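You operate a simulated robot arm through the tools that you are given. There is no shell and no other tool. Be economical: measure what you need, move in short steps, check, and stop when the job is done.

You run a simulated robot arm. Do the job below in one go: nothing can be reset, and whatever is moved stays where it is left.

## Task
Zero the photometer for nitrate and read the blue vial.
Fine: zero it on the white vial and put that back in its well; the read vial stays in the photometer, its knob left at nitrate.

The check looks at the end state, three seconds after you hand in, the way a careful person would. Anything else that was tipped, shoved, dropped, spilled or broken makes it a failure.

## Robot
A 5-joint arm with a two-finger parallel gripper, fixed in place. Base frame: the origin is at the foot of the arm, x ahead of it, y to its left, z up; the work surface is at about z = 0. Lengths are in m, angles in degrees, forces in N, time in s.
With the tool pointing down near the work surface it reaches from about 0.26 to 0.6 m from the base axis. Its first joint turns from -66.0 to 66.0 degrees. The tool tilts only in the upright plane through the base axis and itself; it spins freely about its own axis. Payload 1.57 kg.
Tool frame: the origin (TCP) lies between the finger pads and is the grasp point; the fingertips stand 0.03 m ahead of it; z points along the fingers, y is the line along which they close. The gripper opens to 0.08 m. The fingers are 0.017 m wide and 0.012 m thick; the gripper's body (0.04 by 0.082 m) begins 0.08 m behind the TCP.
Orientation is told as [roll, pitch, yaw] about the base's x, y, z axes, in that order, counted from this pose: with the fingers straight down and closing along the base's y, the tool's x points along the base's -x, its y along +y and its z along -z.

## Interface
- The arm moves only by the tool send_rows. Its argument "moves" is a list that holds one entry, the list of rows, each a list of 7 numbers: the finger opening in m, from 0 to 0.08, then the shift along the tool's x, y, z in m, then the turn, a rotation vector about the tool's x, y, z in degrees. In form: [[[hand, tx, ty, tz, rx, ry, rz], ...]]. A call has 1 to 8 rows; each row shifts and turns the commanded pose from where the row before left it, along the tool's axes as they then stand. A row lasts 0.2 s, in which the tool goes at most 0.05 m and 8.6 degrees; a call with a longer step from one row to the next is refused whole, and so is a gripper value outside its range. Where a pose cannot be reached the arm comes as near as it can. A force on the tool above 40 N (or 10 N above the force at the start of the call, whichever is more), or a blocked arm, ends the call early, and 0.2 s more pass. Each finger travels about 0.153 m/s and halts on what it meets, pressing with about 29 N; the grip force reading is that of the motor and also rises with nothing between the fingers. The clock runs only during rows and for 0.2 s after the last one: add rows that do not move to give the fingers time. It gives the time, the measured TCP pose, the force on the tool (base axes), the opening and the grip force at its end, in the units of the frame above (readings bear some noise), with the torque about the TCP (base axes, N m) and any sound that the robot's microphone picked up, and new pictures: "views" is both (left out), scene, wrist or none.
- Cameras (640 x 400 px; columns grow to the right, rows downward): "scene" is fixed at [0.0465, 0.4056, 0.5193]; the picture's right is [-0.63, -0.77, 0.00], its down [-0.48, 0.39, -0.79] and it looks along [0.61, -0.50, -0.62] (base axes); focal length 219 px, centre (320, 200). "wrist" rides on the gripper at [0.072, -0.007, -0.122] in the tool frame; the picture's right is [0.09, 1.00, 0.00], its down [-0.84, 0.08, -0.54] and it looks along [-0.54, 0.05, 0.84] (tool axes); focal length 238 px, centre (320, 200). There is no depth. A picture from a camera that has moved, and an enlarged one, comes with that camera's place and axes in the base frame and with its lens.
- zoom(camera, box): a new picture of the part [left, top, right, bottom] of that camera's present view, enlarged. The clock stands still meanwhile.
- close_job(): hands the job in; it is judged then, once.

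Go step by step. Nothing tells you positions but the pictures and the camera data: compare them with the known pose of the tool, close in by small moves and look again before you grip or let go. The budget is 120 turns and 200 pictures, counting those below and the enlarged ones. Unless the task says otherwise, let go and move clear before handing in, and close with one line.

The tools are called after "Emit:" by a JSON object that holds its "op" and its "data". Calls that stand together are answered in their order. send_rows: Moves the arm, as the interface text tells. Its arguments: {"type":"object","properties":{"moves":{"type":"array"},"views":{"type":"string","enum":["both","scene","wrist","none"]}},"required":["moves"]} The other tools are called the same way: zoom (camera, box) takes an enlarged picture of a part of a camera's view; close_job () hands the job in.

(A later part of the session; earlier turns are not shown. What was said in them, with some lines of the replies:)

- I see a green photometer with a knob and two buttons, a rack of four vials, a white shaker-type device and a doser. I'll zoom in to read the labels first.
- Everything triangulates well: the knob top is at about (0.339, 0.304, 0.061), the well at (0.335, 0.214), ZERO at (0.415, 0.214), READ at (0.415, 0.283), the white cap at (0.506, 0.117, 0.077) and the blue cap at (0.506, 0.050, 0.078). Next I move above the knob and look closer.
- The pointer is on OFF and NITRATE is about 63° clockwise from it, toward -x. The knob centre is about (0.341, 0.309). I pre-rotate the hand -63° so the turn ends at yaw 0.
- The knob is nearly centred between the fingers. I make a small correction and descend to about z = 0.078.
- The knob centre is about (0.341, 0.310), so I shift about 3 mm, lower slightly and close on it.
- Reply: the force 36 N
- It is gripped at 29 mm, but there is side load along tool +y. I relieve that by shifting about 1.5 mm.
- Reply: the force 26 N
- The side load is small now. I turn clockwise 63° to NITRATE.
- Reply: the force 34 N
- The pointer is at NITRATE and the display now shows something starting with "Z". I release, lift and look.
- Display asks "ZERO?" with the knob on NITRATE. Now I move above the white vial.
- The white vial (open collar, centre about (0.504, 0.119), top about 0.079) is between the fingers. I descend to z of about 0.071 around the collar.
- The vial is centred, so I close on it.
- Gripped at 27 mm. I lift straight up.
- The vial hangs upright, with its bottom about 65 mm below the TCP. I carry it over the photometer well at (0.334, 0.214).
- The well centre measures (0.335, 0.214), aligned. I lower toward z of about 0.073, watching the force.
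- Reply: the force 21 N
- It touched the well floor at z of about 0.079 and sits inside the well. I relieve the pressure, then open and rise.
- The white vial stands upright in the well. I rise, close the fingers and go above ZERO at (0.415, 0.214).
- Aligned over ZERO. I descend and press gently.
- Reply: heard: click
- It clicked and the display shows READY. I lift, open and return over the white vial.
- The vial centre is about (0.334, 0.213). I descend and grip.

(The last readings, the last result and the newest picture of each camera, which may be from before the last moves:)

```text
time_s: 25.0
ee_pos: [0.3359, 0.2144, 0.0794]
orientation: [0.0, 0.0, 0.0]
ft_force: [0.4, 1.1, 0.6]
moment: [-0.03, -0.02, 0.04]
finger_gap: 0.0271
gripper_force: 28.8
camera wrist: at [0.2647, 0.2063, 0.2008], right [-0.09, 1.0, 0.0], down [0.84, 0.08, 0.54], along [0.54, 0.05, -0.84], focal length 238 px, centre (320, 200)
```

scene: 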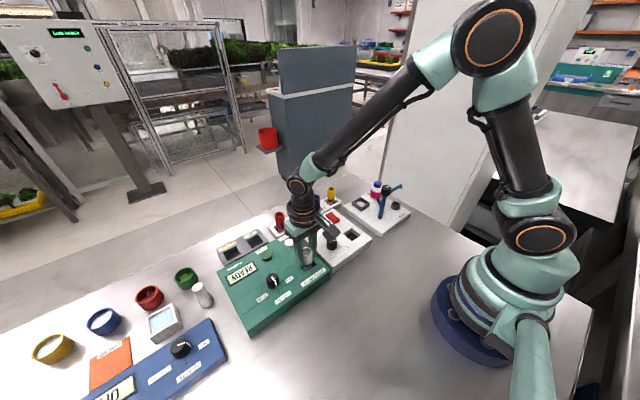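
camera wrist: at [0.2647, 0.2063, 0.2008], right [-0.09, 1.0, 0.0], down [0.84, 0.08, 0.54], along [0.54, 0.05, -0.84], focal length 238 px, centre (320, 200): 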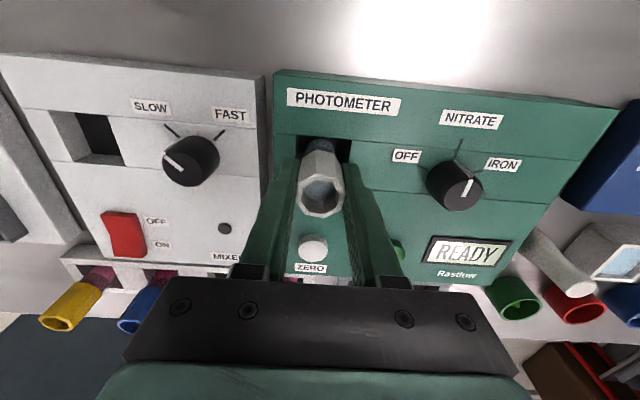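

Gripped. I lift by 0.09 and then carry it back toward the rack.

Emit:
{"op": "send_rows", "data": {"moves": [[[0.02, 0, 0, -0.01, 0, 0, 0], [0.02, 0, 0, -0.02, 0, 0, 0], [0.02, 0, 0, -0.03, 0, 0, 0], [0.02, 0, 0, -0.03, 0, 0, 0]]], "views": "none"}}

Emit:
{"op": "send_rows", "data": {"moves": [[[0.02, -0.02, -0.011, 0, 0, 0, 0], [0.02, -0.034, -0.019, 0, 0, 0, 0], [0.02, -0.034, -0.019, 0, 0, 0, 0], [0.02, -0.034, -0.019, 0, 0, 0, 0], [0.02, -0.031, -0.0175, 0, 0, 0, 0], [0.02, -0.0155, -0.009, 0, 0, 0, 0], [0.02, 0, 0, 0.02, 0, 0, 0], [0.02, 0, 0, 0, 0, 0, 0]]]}}

Emit:
{"op": "zoom", "data": {"camera": "wrist", "box": [220, 80, 420, 220]}}

Emit:
{"op": "zoom", "data": {"camera": "scene", "box": [240, 160, 360, 250]}}

```text
time_s: 26.0
ee_pos: [0.3364, 0.2123, 0.1704]
orientation: [0.1, 0.1, 0.0]
ft_force: [0.3, -0.3, 0.1]
moment: [0.0, 0.01, -0.01]
finger_gap: 0.0272
gripper_force: 28.9
```

```text
time_s: 27.8
ee_pos: [0.5054, 0.1171, 0.1502]
orientation: [0.0, 0.0, 0.0]
ft_force: [-0.4, -0.1, 0.2]
moment: [0.0, 0.01, -0.03]
finger_gap: 0.0271
gripper_force: 29.1
camera wrist: at [0.4344, 0.1096, 0.2714], right [-0.09, 1.0, 0.0], down [0.84, 0.08, 0.54], along [0.54, 0.05, -0.84], focal length 238 px, centre (320, 200)
```

scene: 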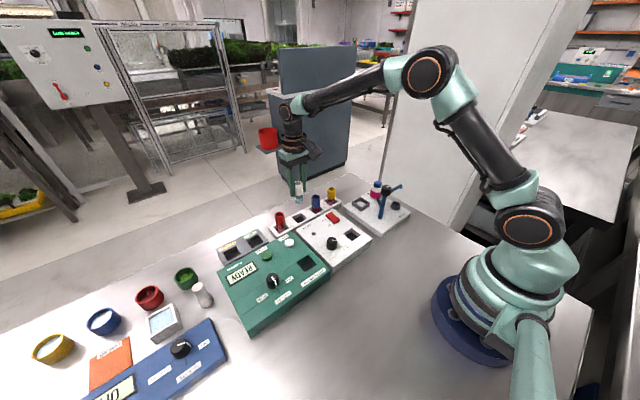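
wrist: 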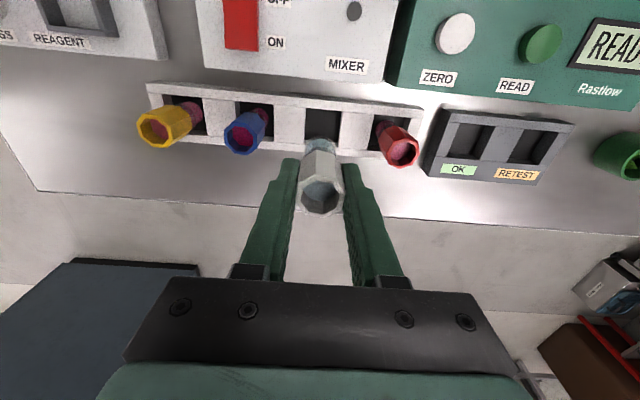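

```text
2.86 times, centred on (320, 150) of wrist
camera zoom: at [0.4344, 0.1096, 0.2714], right [-0.09, 1.0, 0.0], down [0.84, 0.08, 0.54], along [0.54, 0.05, -0.84], focal length 681 px, centre (320, 343)
```

zoom: 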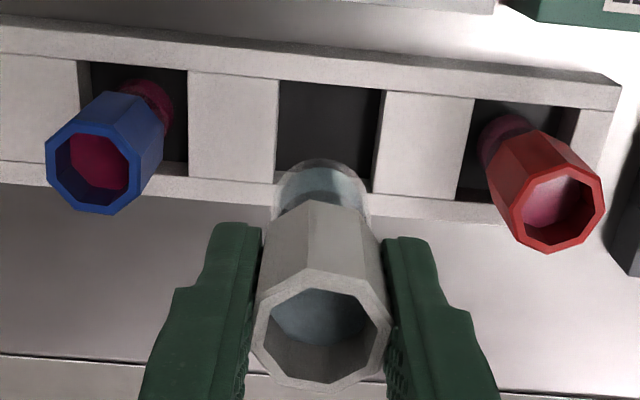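

```text
4.44 times, centred on (300, 205) of scene
camera zoom: at [0.0465, 0.4056, 0.5193], right [-0.63, -0.77, 0.0], down [-0.48, 0.39, -0.79], along [0.61, -0.5, -0.62], focal length 974 px, centre (409, 178)
```

zoom: 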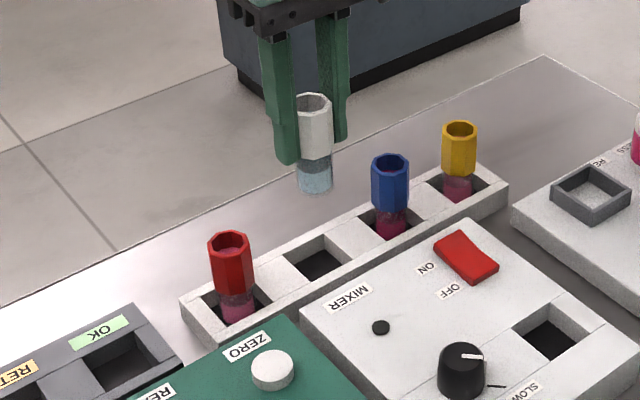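

Aligned with the white vial's empty well (about 0.502, 0.118). I lower it back.

Emit:
{"op": "send_rows", "data": {"moves": [[[0.02, 0.0015, 0.0005, 0.02, 0, 0, 0], [0.02, 0, 0, 0.02, 0, 0, 0], [0.02, 0, 0, 0.02, 0, 0, 0], [0.02, 0, 0, 0.012, 0, 0, 0], [0.02, 0, 0, 0.005, 0, 0, 0], [0.02, 0, 0, 0.002, 0, 0, 0]]]}}

```text
time_s: 29.2
ee_pos: [0.5021, 0.1171, 0.0709]
orientation: [-0.1, 0.0, -0.1]
ft_force: [-0.3, -0.8, 0.1]
moment: [-0.03, 0.0, -0.02]
finger_gap: 0.0273
gripper_force: 29.0
camera wrist: at [0.4317, 0.1108, 0.1926], right [-0.09, 1.0, 0.0], down [0.84, 0.08, 0.54], along [0.54, 0.05, -0.84], focal length 238 px, centre (320, 200)
```

scene: 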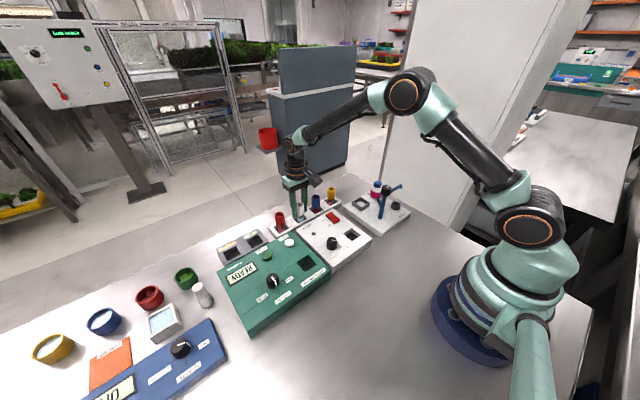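
wrist: 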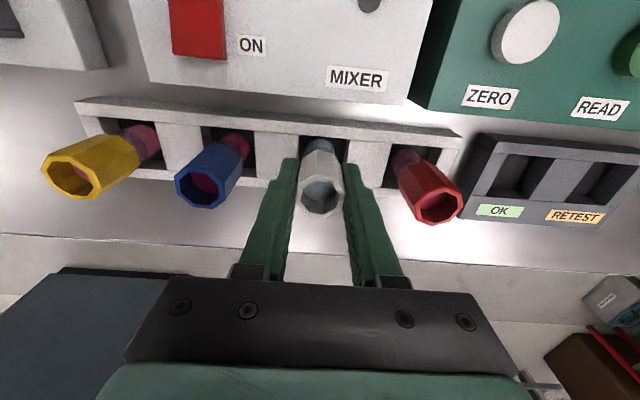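

Not quite touching the floor yet; it originally sat about 1 mm lower. I lower in 1 mm steps until the force rises.

Emit:
{"op": "send_rows", "data": {"moves": [[[0.02, 0, 0, 0.001, 0, 0, 0], [0.02, 0, 0, 0.0005, 0, 0, 0], [0.02, 0, 0, 0, 0, 0, 0]]], "views": "none"}}

```text
time_s: 30.0
ee_pos: [0.5029, 0.1195, 0.0696]
orientation: [0.0, 0.0, -0.1]
ft_force: [0.3, -0.3, 0.4]
moment: [-0.02, -0.01, 0.02]
finger_gap: 0.027
gripper_force: 28.6
```

Emit:
{"op": "send_rows", "data": {"moves": [[[0.02, 0, 0, 0.001, 0, 0, 0], [0.02, 0, 0, 0.0005, 0, 0, 0], [0.02, 0, 0, 0, 0, 0, 0]]], "views": "none"}}

```text
time_s: 30.8
ee_pos: [0.503, 0.1176, 0.0682]
orientation: [0.1, 0.0, -0.1]
ft_force: [0.0, 0.9, -0.8]
moment: [0.0, 0.03, 0.0]
finger_gap: 0.0272
gripper_force: 29.0
```

Emit:
{"op": "send_rows", "data": {"moves": [[[0.02, 0, 0, 0.001, 0, 0, 0], [0.02, 0, 0, 0.001, 0, 0, 0], [0.02, 0, 0, 0, 0, 0, 0]]]}}

Emit:
{"op": "zoom", "data": {"camera": "scene", "box": [250, 170, 350, 250]}}

```text
time_s: 31.6
ee_pos: [0.5033, 0.1182, 0.067]
orientation: [-0.1, 0.0, 0.0]
ft_force: [-0.4, -0.5, 4.1]
moment: [-0.03, 0.07, -0.02]
finger_gap: 0.0273
gripper_force: 28.8
camera wrist: at [0.4321, 0.1113, 0.1883], right [-0.09, 1.0, 0.0], down [0.84, 0.08, 0.54], along [0.54, 0.05, -0.84], focal length 238 px, centre (320, 200)
```

scene: 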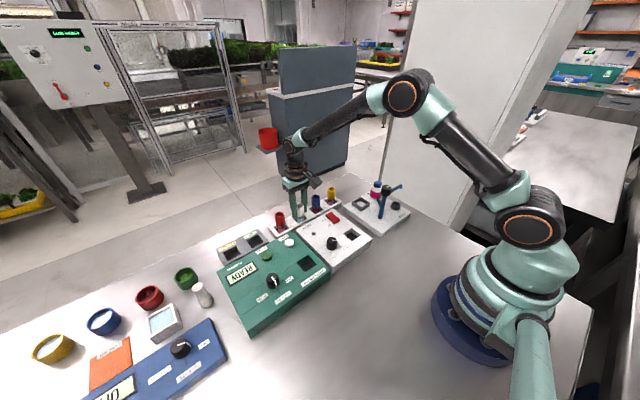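
wrist: 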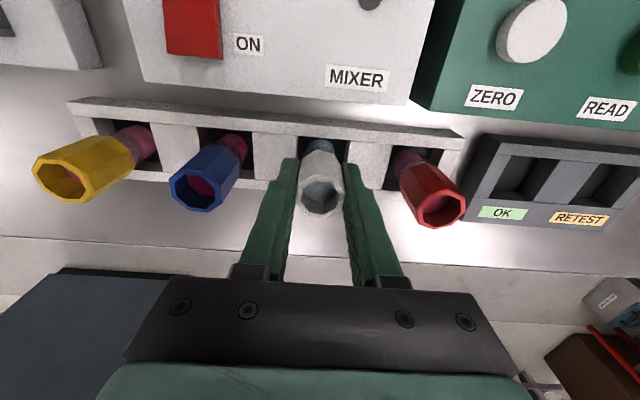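

```text
5.00 times, centred on (300, 210) of scene
camera zoom: at [0.0464, 0.4056, 0.5193], right [-0.63, -0.77, 0.0], down [-0.48, 0.39, -0.79], along [0.61, -0.5, -0.62], focal length 1095 px, centre (420, 150)
```

zoom: 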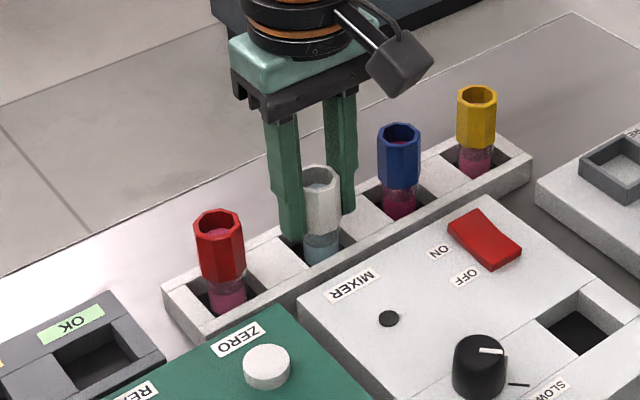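

The vial has touched the floor of its well (4 N). I release, rise and shift over the blue vial.

Emit:
{"op": "send_rows", "data": {"moves": [[[0.035, 0, 0, 0, 0, 0, 0], [0.05, 0, 0, 0, 0, 0, 0], [0.05, 0, 0, -0.03, 0, 0, 0], [0.05, 0, 0, -0.035, 0, 0, 0], [0.05, 0, 0, -0.03, 0, 0, 0], [0.05, 0, -0.034, 0, 0, 0, 0], [0.05, 0, -0.034, 0, 0, 0, 0], [0.05, 0, 0, 0, 0, 0, 0]]]}}

Emit:
{"op": "zoom", "data": {"camera": "wrist", "box": [220, 80, 420, 220]}}

Emit:
{"op": "zoom", "data": {"camera": "scene", "box": [250, 170, 350, 250]}}

```text
time_s: 33.4
ee_pos: [0.5036, 0.0495, 0.1603]
orientation: [0.0, 0.0, 0.0]
ft_force: [1.0, 0.1, 0.1]
moment: [-0.01, -0.01, 0.01]
finger_gap: 0.0497
gripper_force: 0.0
camera wrist: at [0.4323, 0.0421, 0.2823], right [-0.09, 1.0, 0.0], down [0.84, 0.08, 0.54], along [0.54, 0.05, -0.84], focal length 238 px, centre (320, 200)
```

scene: 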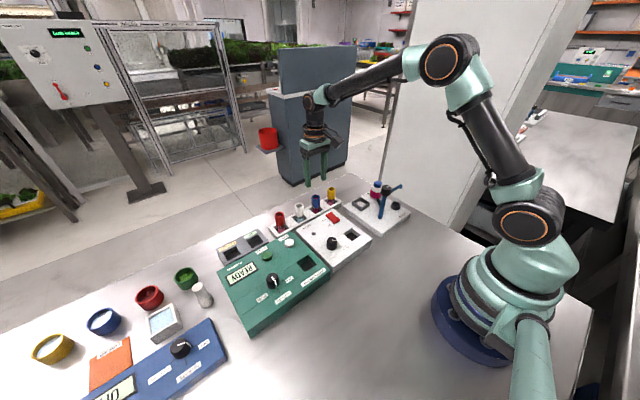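
wrist: 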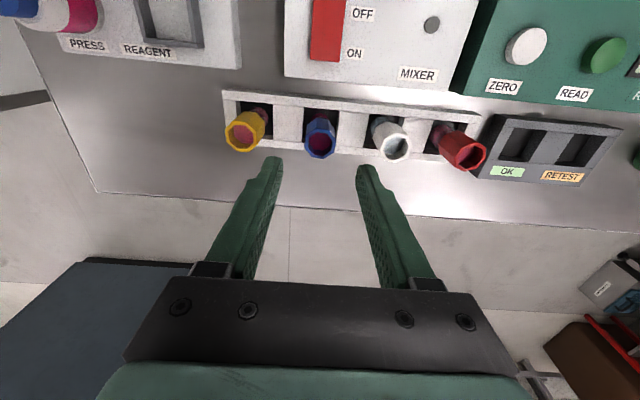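

```text
2.86 times, centred on (320, 150) of wrist
camera zoom: at [0.4323, 0.0421, 0.2823], right [-0.09, 1.0, 0.0], down [0.84, 0.08, 0.54], along [0.54, 0.05, -0.84], focal length 681 px, centre (320, 343)
```

zoom: 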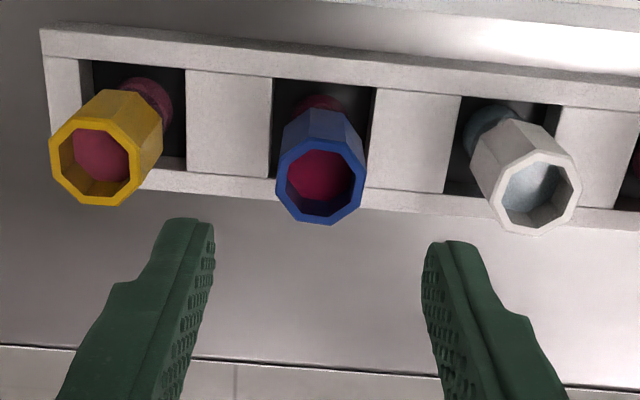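

```text
5.00 times, centred on (300, 210) of scene
camera zoom: at [0.0465, 0.4056, 0.5193], right [-0.63, -0.77, 0.0], down [-0.48, 0.39, -0.79], along [0.61, -0.5, -0.62], focal length 1095 px, centre (420, 150)
```

zoom: 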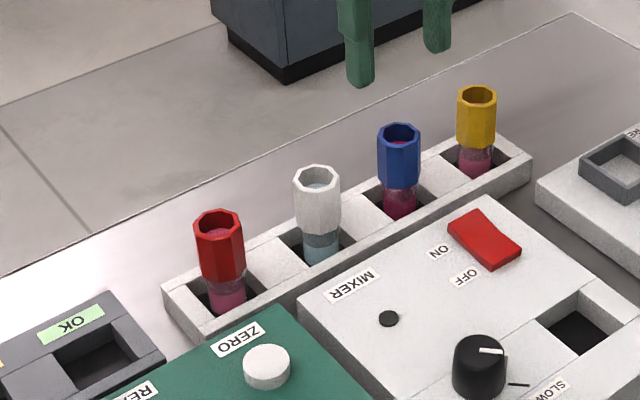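

The white vial stands back in its well and the blue one (0.503, 0.049) is centred. I descend and grip.

Emit:
{"op": "send_rows", "data": {"moves": [[[0.05, 0, -0.0005, 0.03, 0, 0, 0], [0.05, 0, 0, 0.03, 0, 0, 0], [0.05, 0, 0, 0.029, 0, 0, 0], [0.05, 0, 0, 0, 0, 0, 0], [0.035, 0, 0, 0, 0, 0, 0], [0.02, 0, 0, 0, 0, 0, 0], [0.02, 0, 0, 0, 0, 0, 0]]]}}

```text
time_s: 35.0
ee_pos: [0.5032, 0.0502, 0.0706]
orientation: [0.1, 0.1, 0.0]
ft_force: [0.6, -1.0, 0.1]
moment: [-0.02, -0.05, 0.02]
finger_gap: 0.0275
gripper_force: 29.1
camera wrist: at [0.433, 0.0432, 0.1916], right [-0.09, 1.0, 0.0], down [0.84, 0.08, 0.54], along [0.54, 0.05, -0.84], focal length 238 px, centre (320, 200)
```

scene: 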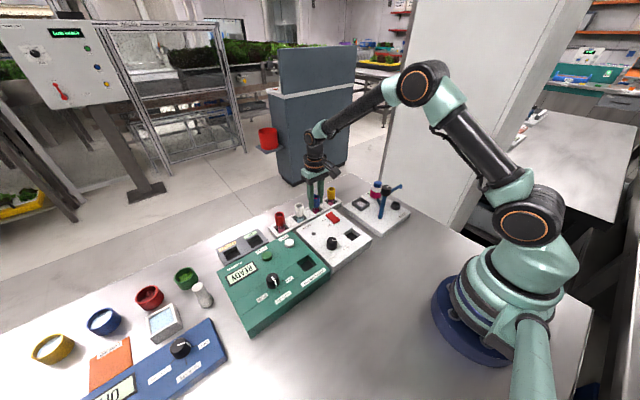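
wrist: 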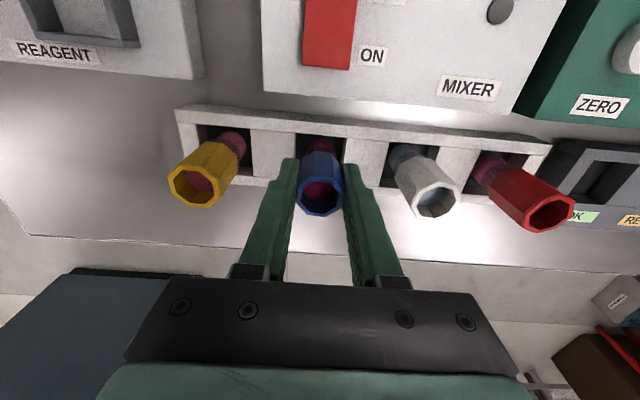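

Gripped. I lift, then carry it to the photometer well.

Emit:
{"op": "send_rows", "data": {"moves": [[[0.02, 0, 0, -0.01, 0, 0, 0], [0.02, 0, 0, -0.03, 0, 0, 0], [0.02, 0, 0, -0.03, 0, 0, 0], [0.02, 0, 0, -0.03, 0, 0, 0]]], "views": "none"}}

Emit:
{"op": "send_rows", "data": {"moves": [[[0.02, 0.018, 0.0175, 0, 0, 0, 0], [0.02, 0.029, 0.0282, 0, 0, 0, 0], [0.02, 0.029, 0.0282, 0, 0, 0, 0], [0.02, 0.029, 0.0282, 0, 0, 0, 0], [0.02, 0.029, 0.0282, 0, 0, 0, 0], [0.02, 0.023, 0.0224, 0, 0, 0, 0], [0.02, 0.0115, 0.0118, 0.015, 0, 0, 0], [0.02, 0, 0, 0, 0, 0, 0]]]}}

Emit:
{"op": "zoom", "data": {"camera": "wrist", "box": [250, 100, 390, 220]}}

Emit:
{"op": "zoom", "data": {"camera": "scene", "box": [240, 190, 360, 300]}}

```text
time_s: 36.0
ee_pos: [0.5008, 0.0512, 0.1731]
orientation: [0.1, 0.1, 0.0]
ft_force: [-1.0, -0.7, 0.5]
moment: [0.0, -0.03, 0.0]
finger_gap: 0.0274
gripper_force: 29.3
```

```text
time_s: 37.8
ee_pos: [0.3339, 0.2147, 0.1554]
orientation: [0.1, -0.1, -0.1]
ft_force: [-0.7, 0.1, -0.3]
moment: [-0.03, -0.03, 0.01]
finger_gap: 0.0274
gripper_force: 29.7
camera wrist: at [0.2638, 0.2074, 0.2769], right [-0.09, 1.0, 0.0], down [0.84, 0.08, 0.54], along [0.54, 0.05, -0.84], focal length 238 px, centre (320, 200)
```

scene: 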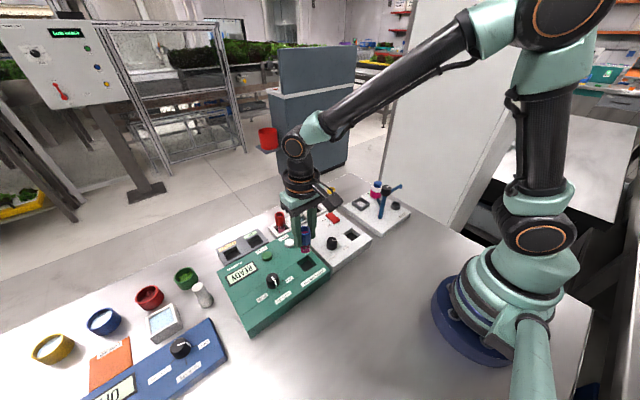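
wrist: 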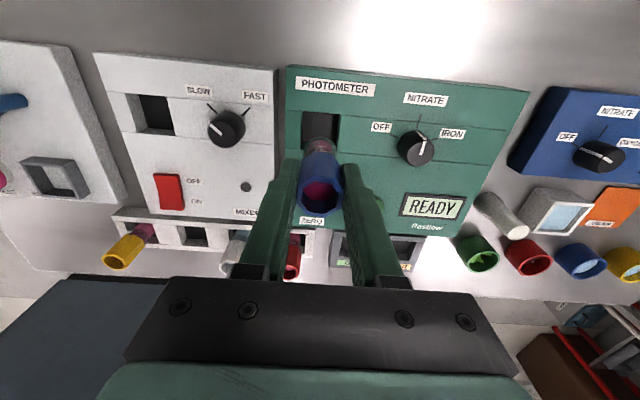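

```text
3.33 times, centred on (320, 160) of wrist
camera zoom: at [0.2638, 0.2074, 0.2769], right [-0.09, 1.0, 0.0], down [0.84, 0.08, 0.54], along [0.54, 0.05, -0.84], focal length 794 px, centre (320, 333)
```

zoom: 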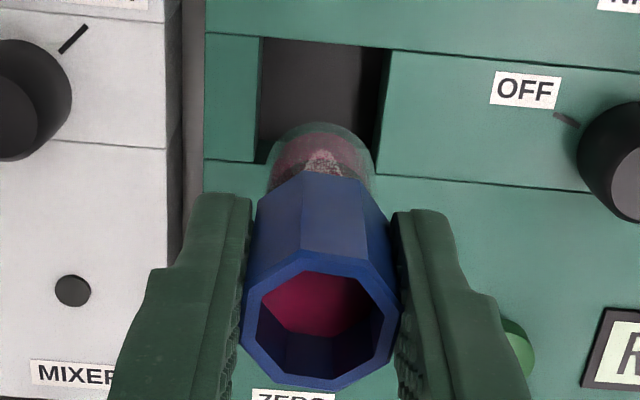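

```text
3.64 times, centred on (300, 245) of scene
camera zoom: at [0.0464, 0.4056, 0.5193], right [-0.63, -0.77, 0.0], down [-0.48, 0.39, -0.79], along [0.61, -0.5, -0.62], focal length 796 px, centre (393, 36)
```

zoom: 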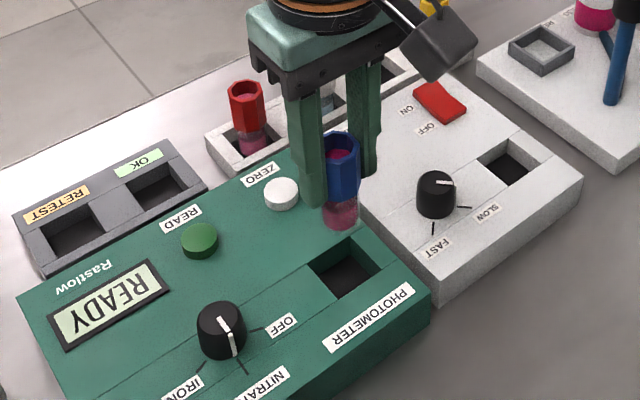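

Aligned the same as before. I lower and seat it gently.

Emit:
{"op": "send_rows", "data": {"moves": [[[0.02, -0.0005, -0.0005, 0.03, 0, 0, 0], [0.02, 0, 0, 0.025, 0, 0, 0], [0.02, 0, 0, 0.013, 0, 0, 0], [0.02, 0, 0, 0.003, 0, 0, 0], [0.02, 0, 0, 0.0015, 0, 0, 0], [0.02, 0, 0, 0, 0, 0, 0]]], "views": "none"}}

```text
time_s: 39.2
ee_pos: [0.3365, 0.2141, 0.0824]
orientation: [0.0, 0.0, 0.0]
ft_force: [0.2, -0.1, -0.1]
moment: [-0.01, 0.0, -0.01]
finger_gap: 0.027
gripper_force: 29.3
```

Emit:
{"op": "send_rows", "data": {"moves": [[[0.02, 0, 0, 0.001, 0, 0, 0], [0.02, 0, 0, 0.001, 0, 0, 0], [0.02, 0, 0, 0, 0, 0, 0]]]}}

Emit:
{"op": "zoom", "data": {"camera": "scene", "box": [240, 190, 360, 300]}}

```text
time_s: 40.0
ee_pos: [0.3352, 0.2134, 0.0828]
orientation: [0.0, 0.0, 0.0]
ft_force: [-0.2, 0.1, -0.7]
moment: [-0.02, 0.0, 0.0]
finger_gap: 0.0272
gripper_force: 29.3
camera wrist: at [0.264, 0.2063, 0.2035], right [-0.09, 1.0, 0.0], down [0.84, 0.08, 0.54], along [0.54, 0.05, -0.84], focal length 238 px, centre (320, 200)
```

scene: 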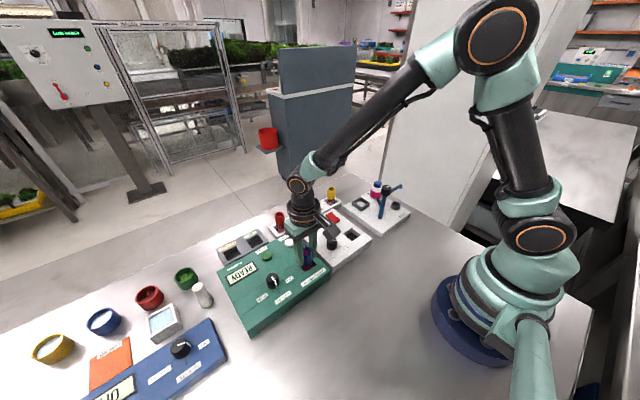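
wrist: 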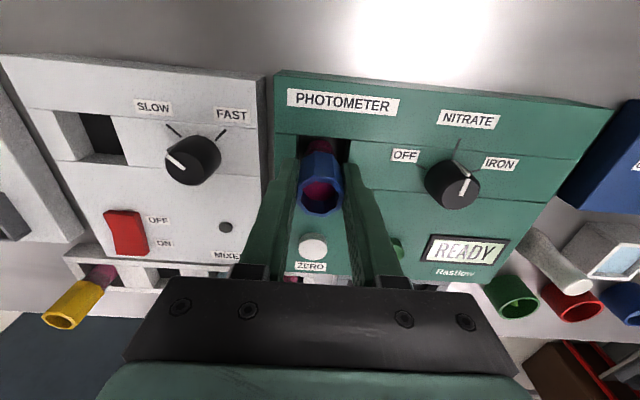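

```text
3.64 times, centred on (300, 245) of scene
camera zoom: at [0.0465, 0.4056, 0.5193], right [-0.63, -0.77, 0.0], down [-0.48, 0.39, -0.79], along [0.61, -0.5, -0.62], focal length 796 px, centre (393, 36)
```

zoom: 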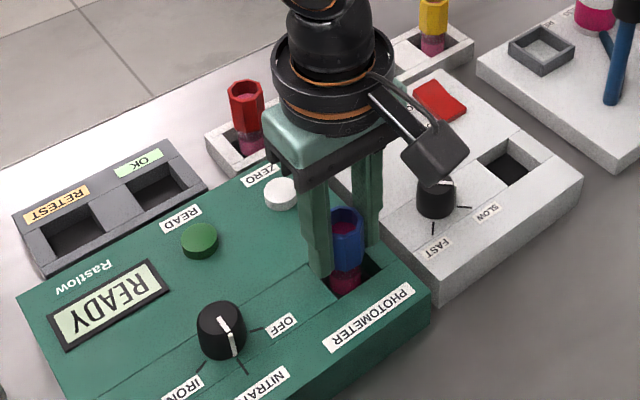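

Emit:
{"op": "send_rows", "data": {"moves": [[[0.02, 0, 0, 0.001, 0, 0, 0], [0.02, 0, 0, 0.001, 0, 0, 0], [0.02, 0, 0, 0, 0, 0, 0]]], "views": "none"}}

```text
time_s: 40.8
ee_pos: [0.3356, 0.214, 0.0804]
orientation: [0.1, -0.2, 0.1]
ft_force: [-3.7, -2.5, 19.9]
moment: [-0.17, 0.17, 0.05]
finger_gap: 0.027
gripper_force: 29.2
```

The vial is now on the well floor. I ease off 1.5 mm, release, rise and go above READ at (0.415, 0.282) with closed fingers.

Emit:
{"op": "send_rows", "data": {"moves": [[[0.02, 0, 0, -0.0015, 0, 0, 0], [0.035, 0, 0, 0, 0, 0, 0], [0.05, 0, 0, 0, 0, 0, 0], [0.05, 0, 0, -0.04, 0, 0, 0], [0.05, 0, 0, -0.035, 0, 0, 0]]], "views": "none"}}

Emit:
{"op": "send_rows", "data": {"moves": [[[0.03, -0.03, 0.026, 0, 0, 0, 0], [0.01, -0.03, 0.026, 0, 0, 0, 0], [0.0, -0.02, 0.0165, 0, 0, 0, 0], [0, 0, 0, 0.03, 0, 0, 0], [0, 0, 0, 0.02, 0, 0, 0], [0, 0, 0, 0, 0, 0, 0]]]}}

Emit:
{"op": "zoom", "data": {"camera": "scene", "box": [220, 190, 340, 290]}}

Emit:
{"op": "zoom", "data": {"camera": "wrist", "box": [200, 0, 440, 200]}}

```text
time_s: 42.0
ee_pos: [0.3361, 0.213, 0.1563]
orientation: [0.1, 0.0, 0.0]
ft_force: [0.3, 0.6, -0.2]
moment: [0.02, -0.01, -0.01]
finger_gap: 0.0499
gripper_force: 0.0
```

```text
time_s: 43.4
ee_pos: [0.4159, 0.2824, 0.1061]
orientation: [0.0, 0.0, 0.0]
ft_force: [0.5, 0.3, 0.6]
moment: [0.0, -0.02, 0.01]
finger_gap: 0.0
gripper_force: 21.3
camera wrist: at [0.345, 0.2753, 0.2279], right [-0.09, 1.0, 0.0], down [0.84, 0.08, 0.54], along [0.54, 0.05, -0.84], focal length 238 px, centre (320, 200)
```

scene: 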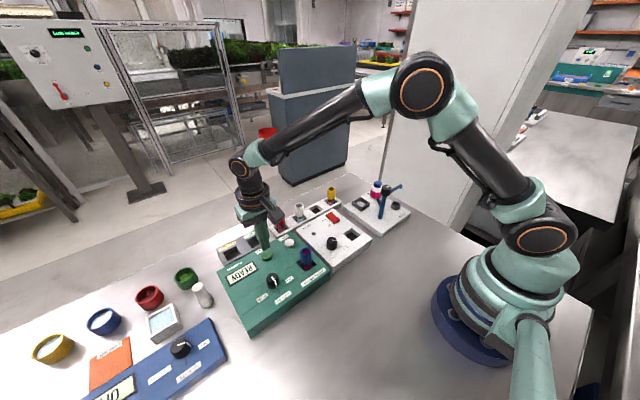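
wrist: 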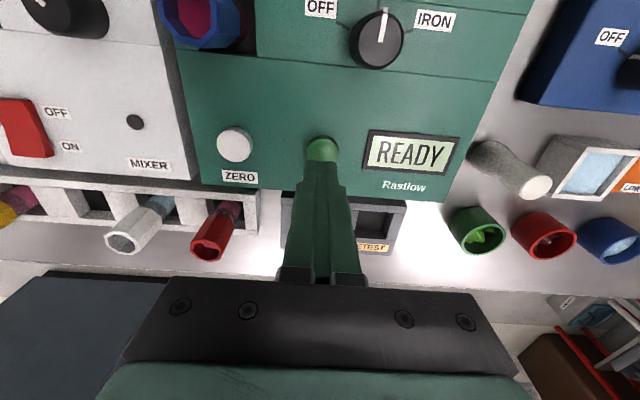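

```text
4.00 times, centred on (280, 240) of scene
camera zoom: at [0.0465, 0.4056, 0.5193], right [-0.63, -0.77, 0.0], down [-0.48, 0.39, -0.79], along [0.61, -0.5, -0.62], focal length 876 px, centre (480, 40)
```

zoom: 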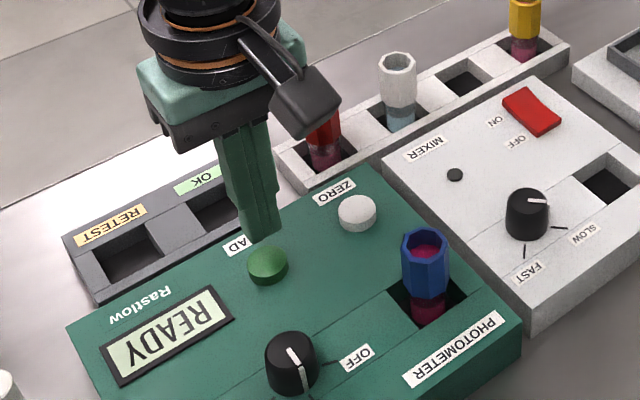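

```text
2.00 times, centred on (320, 100) of wrist
camera zoom: at [0.345, 0.2753, 0.2279], right [-0.09, 1.0, 0.0], down [0.84, 0.08, 0.54], along [0.54, 0.05, -0.84], focal length 477 px, centre (320, 400)
```

zoom: 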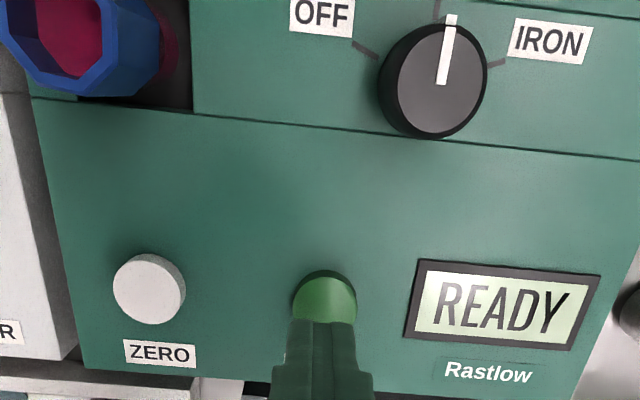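

Aligned over READ. I press it.

Emit:
{"op": "send_rows", "data": {"moves": [[[0, 0.0015, 0.001, 0.015, 0, 0, 0], [0, 0, 0, 0.007, 0, 0, 0], [0, 0, 0, 0.004, 0, 0, 0], [0, 0, 0, 0.003, 0, 0, 0], [0, 0, 0, 0.0025, 0, 0, 0]]], "views": "wrist"}}

```text
time_s: 44.6
ee_pos: [0.4139, 0.2844, 0.0764]
orientation: [0.0, 0.0, -0.1]
ft_force: [-0.1, 0.0, 1.9]
moment: [0.0, -0.02, 0.04]
finger_gap: 0.0001
gripper_force: 21.1
heard: click
camera wrist: at [0.3429, 0.2762, 0.1976], right [-0.09, 1.0, 0.0], down [0.84, 0.08, 0.54], along [0.54, 0.05, -0.84], focal length 238 px, centre (320, 200)
```

wrist: 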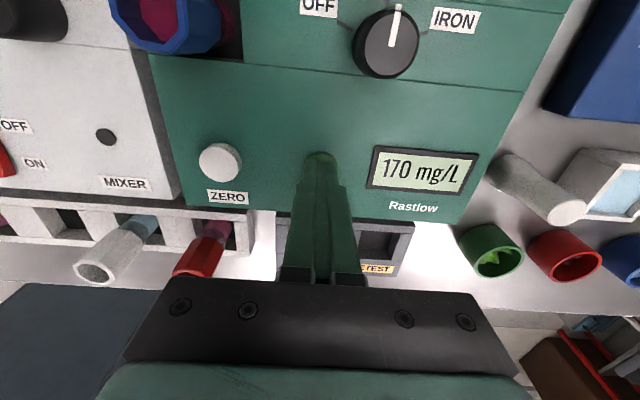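

The display reads 170 mg/L. I move clear and check the final state.

Emit:
{"op": "send_rows", "data": {"moves": [[[0, 0, 0, -0.03, 0, 0, 0], [0, 0, 0, -0.05, 0, 0, 0], [0, 0, 0, -0.05, 0, 0, 0], [0, 0, 0, -0.03, 0, 0, 0], [0, 0, 0, 0, 0, 0, 0]]]}}

Emit:
{"op": "zoom", "data": {"camera": "scene", "box": [200, 170, 420, 320]}}

```text
time_s: 45.8
ee_pos: [0.412, 0.2864, 0.2348]
orientation: [0.0, 0.0, 0.0]
ft_force: [-0.6, 0.7, 0.5]
moment: [0.0, 0.02, 0.01]
finger_gap: 0.0001
gripper_force: 21.2
camera wrist: at [0.3419, 0.2785, 0.3569], right [-0.09, 1.0, 0.0], down [0.84, 0.08, 0.54], along [0.54, 0.05, -0.84], focal length 238 px, centre (320, 200)
```

scene: 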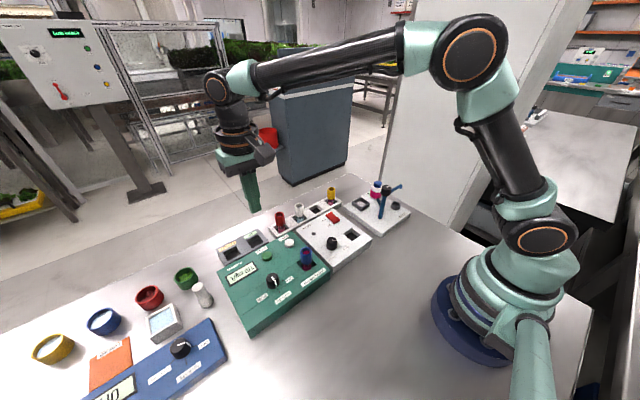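
wrist: 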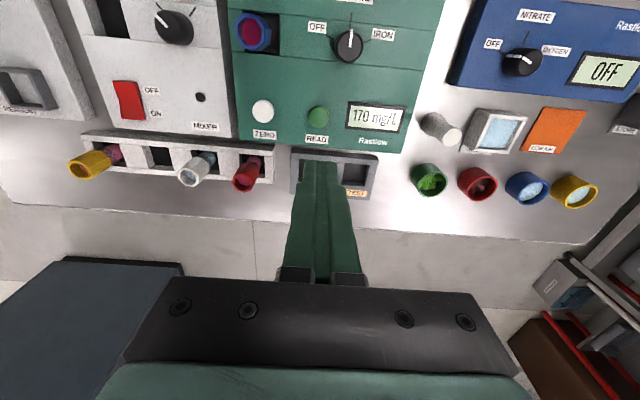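

```text
2.67 times, centred on (310, 245) of scene
camera zoom: at [0.0465, 0.4056, 0.5193], right [-0.63, -0.77, 0.0], down [-0.48, 0.39, -0.79], along [0.61, -0.5, -0.62], focal length 584 px, centre (347, 80)
```

zoom: 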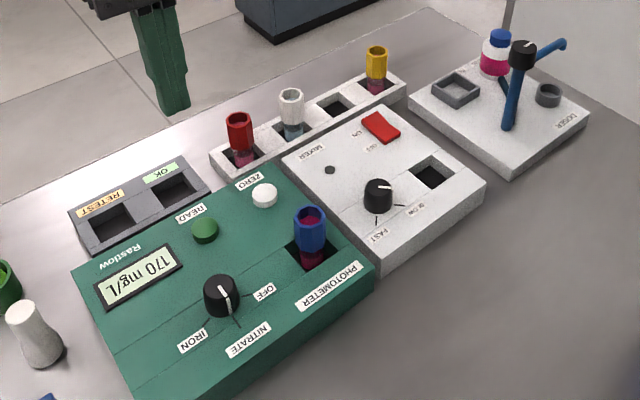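

Everything is in place: the display shows 170 mg/L, the blue vial is in the photometer, the white vial is back in its well and the knob is at NITRATE.

Emit:
{"op": "close_job", "data": {}}

```text
The job is handed in.
```

The photometer is zeroed for nitrate on the white vial, and the blue vial reads 170 mg/L. The white vial is back in its well, the blue vial is still in the photometer, and the knob is at NITRATE.
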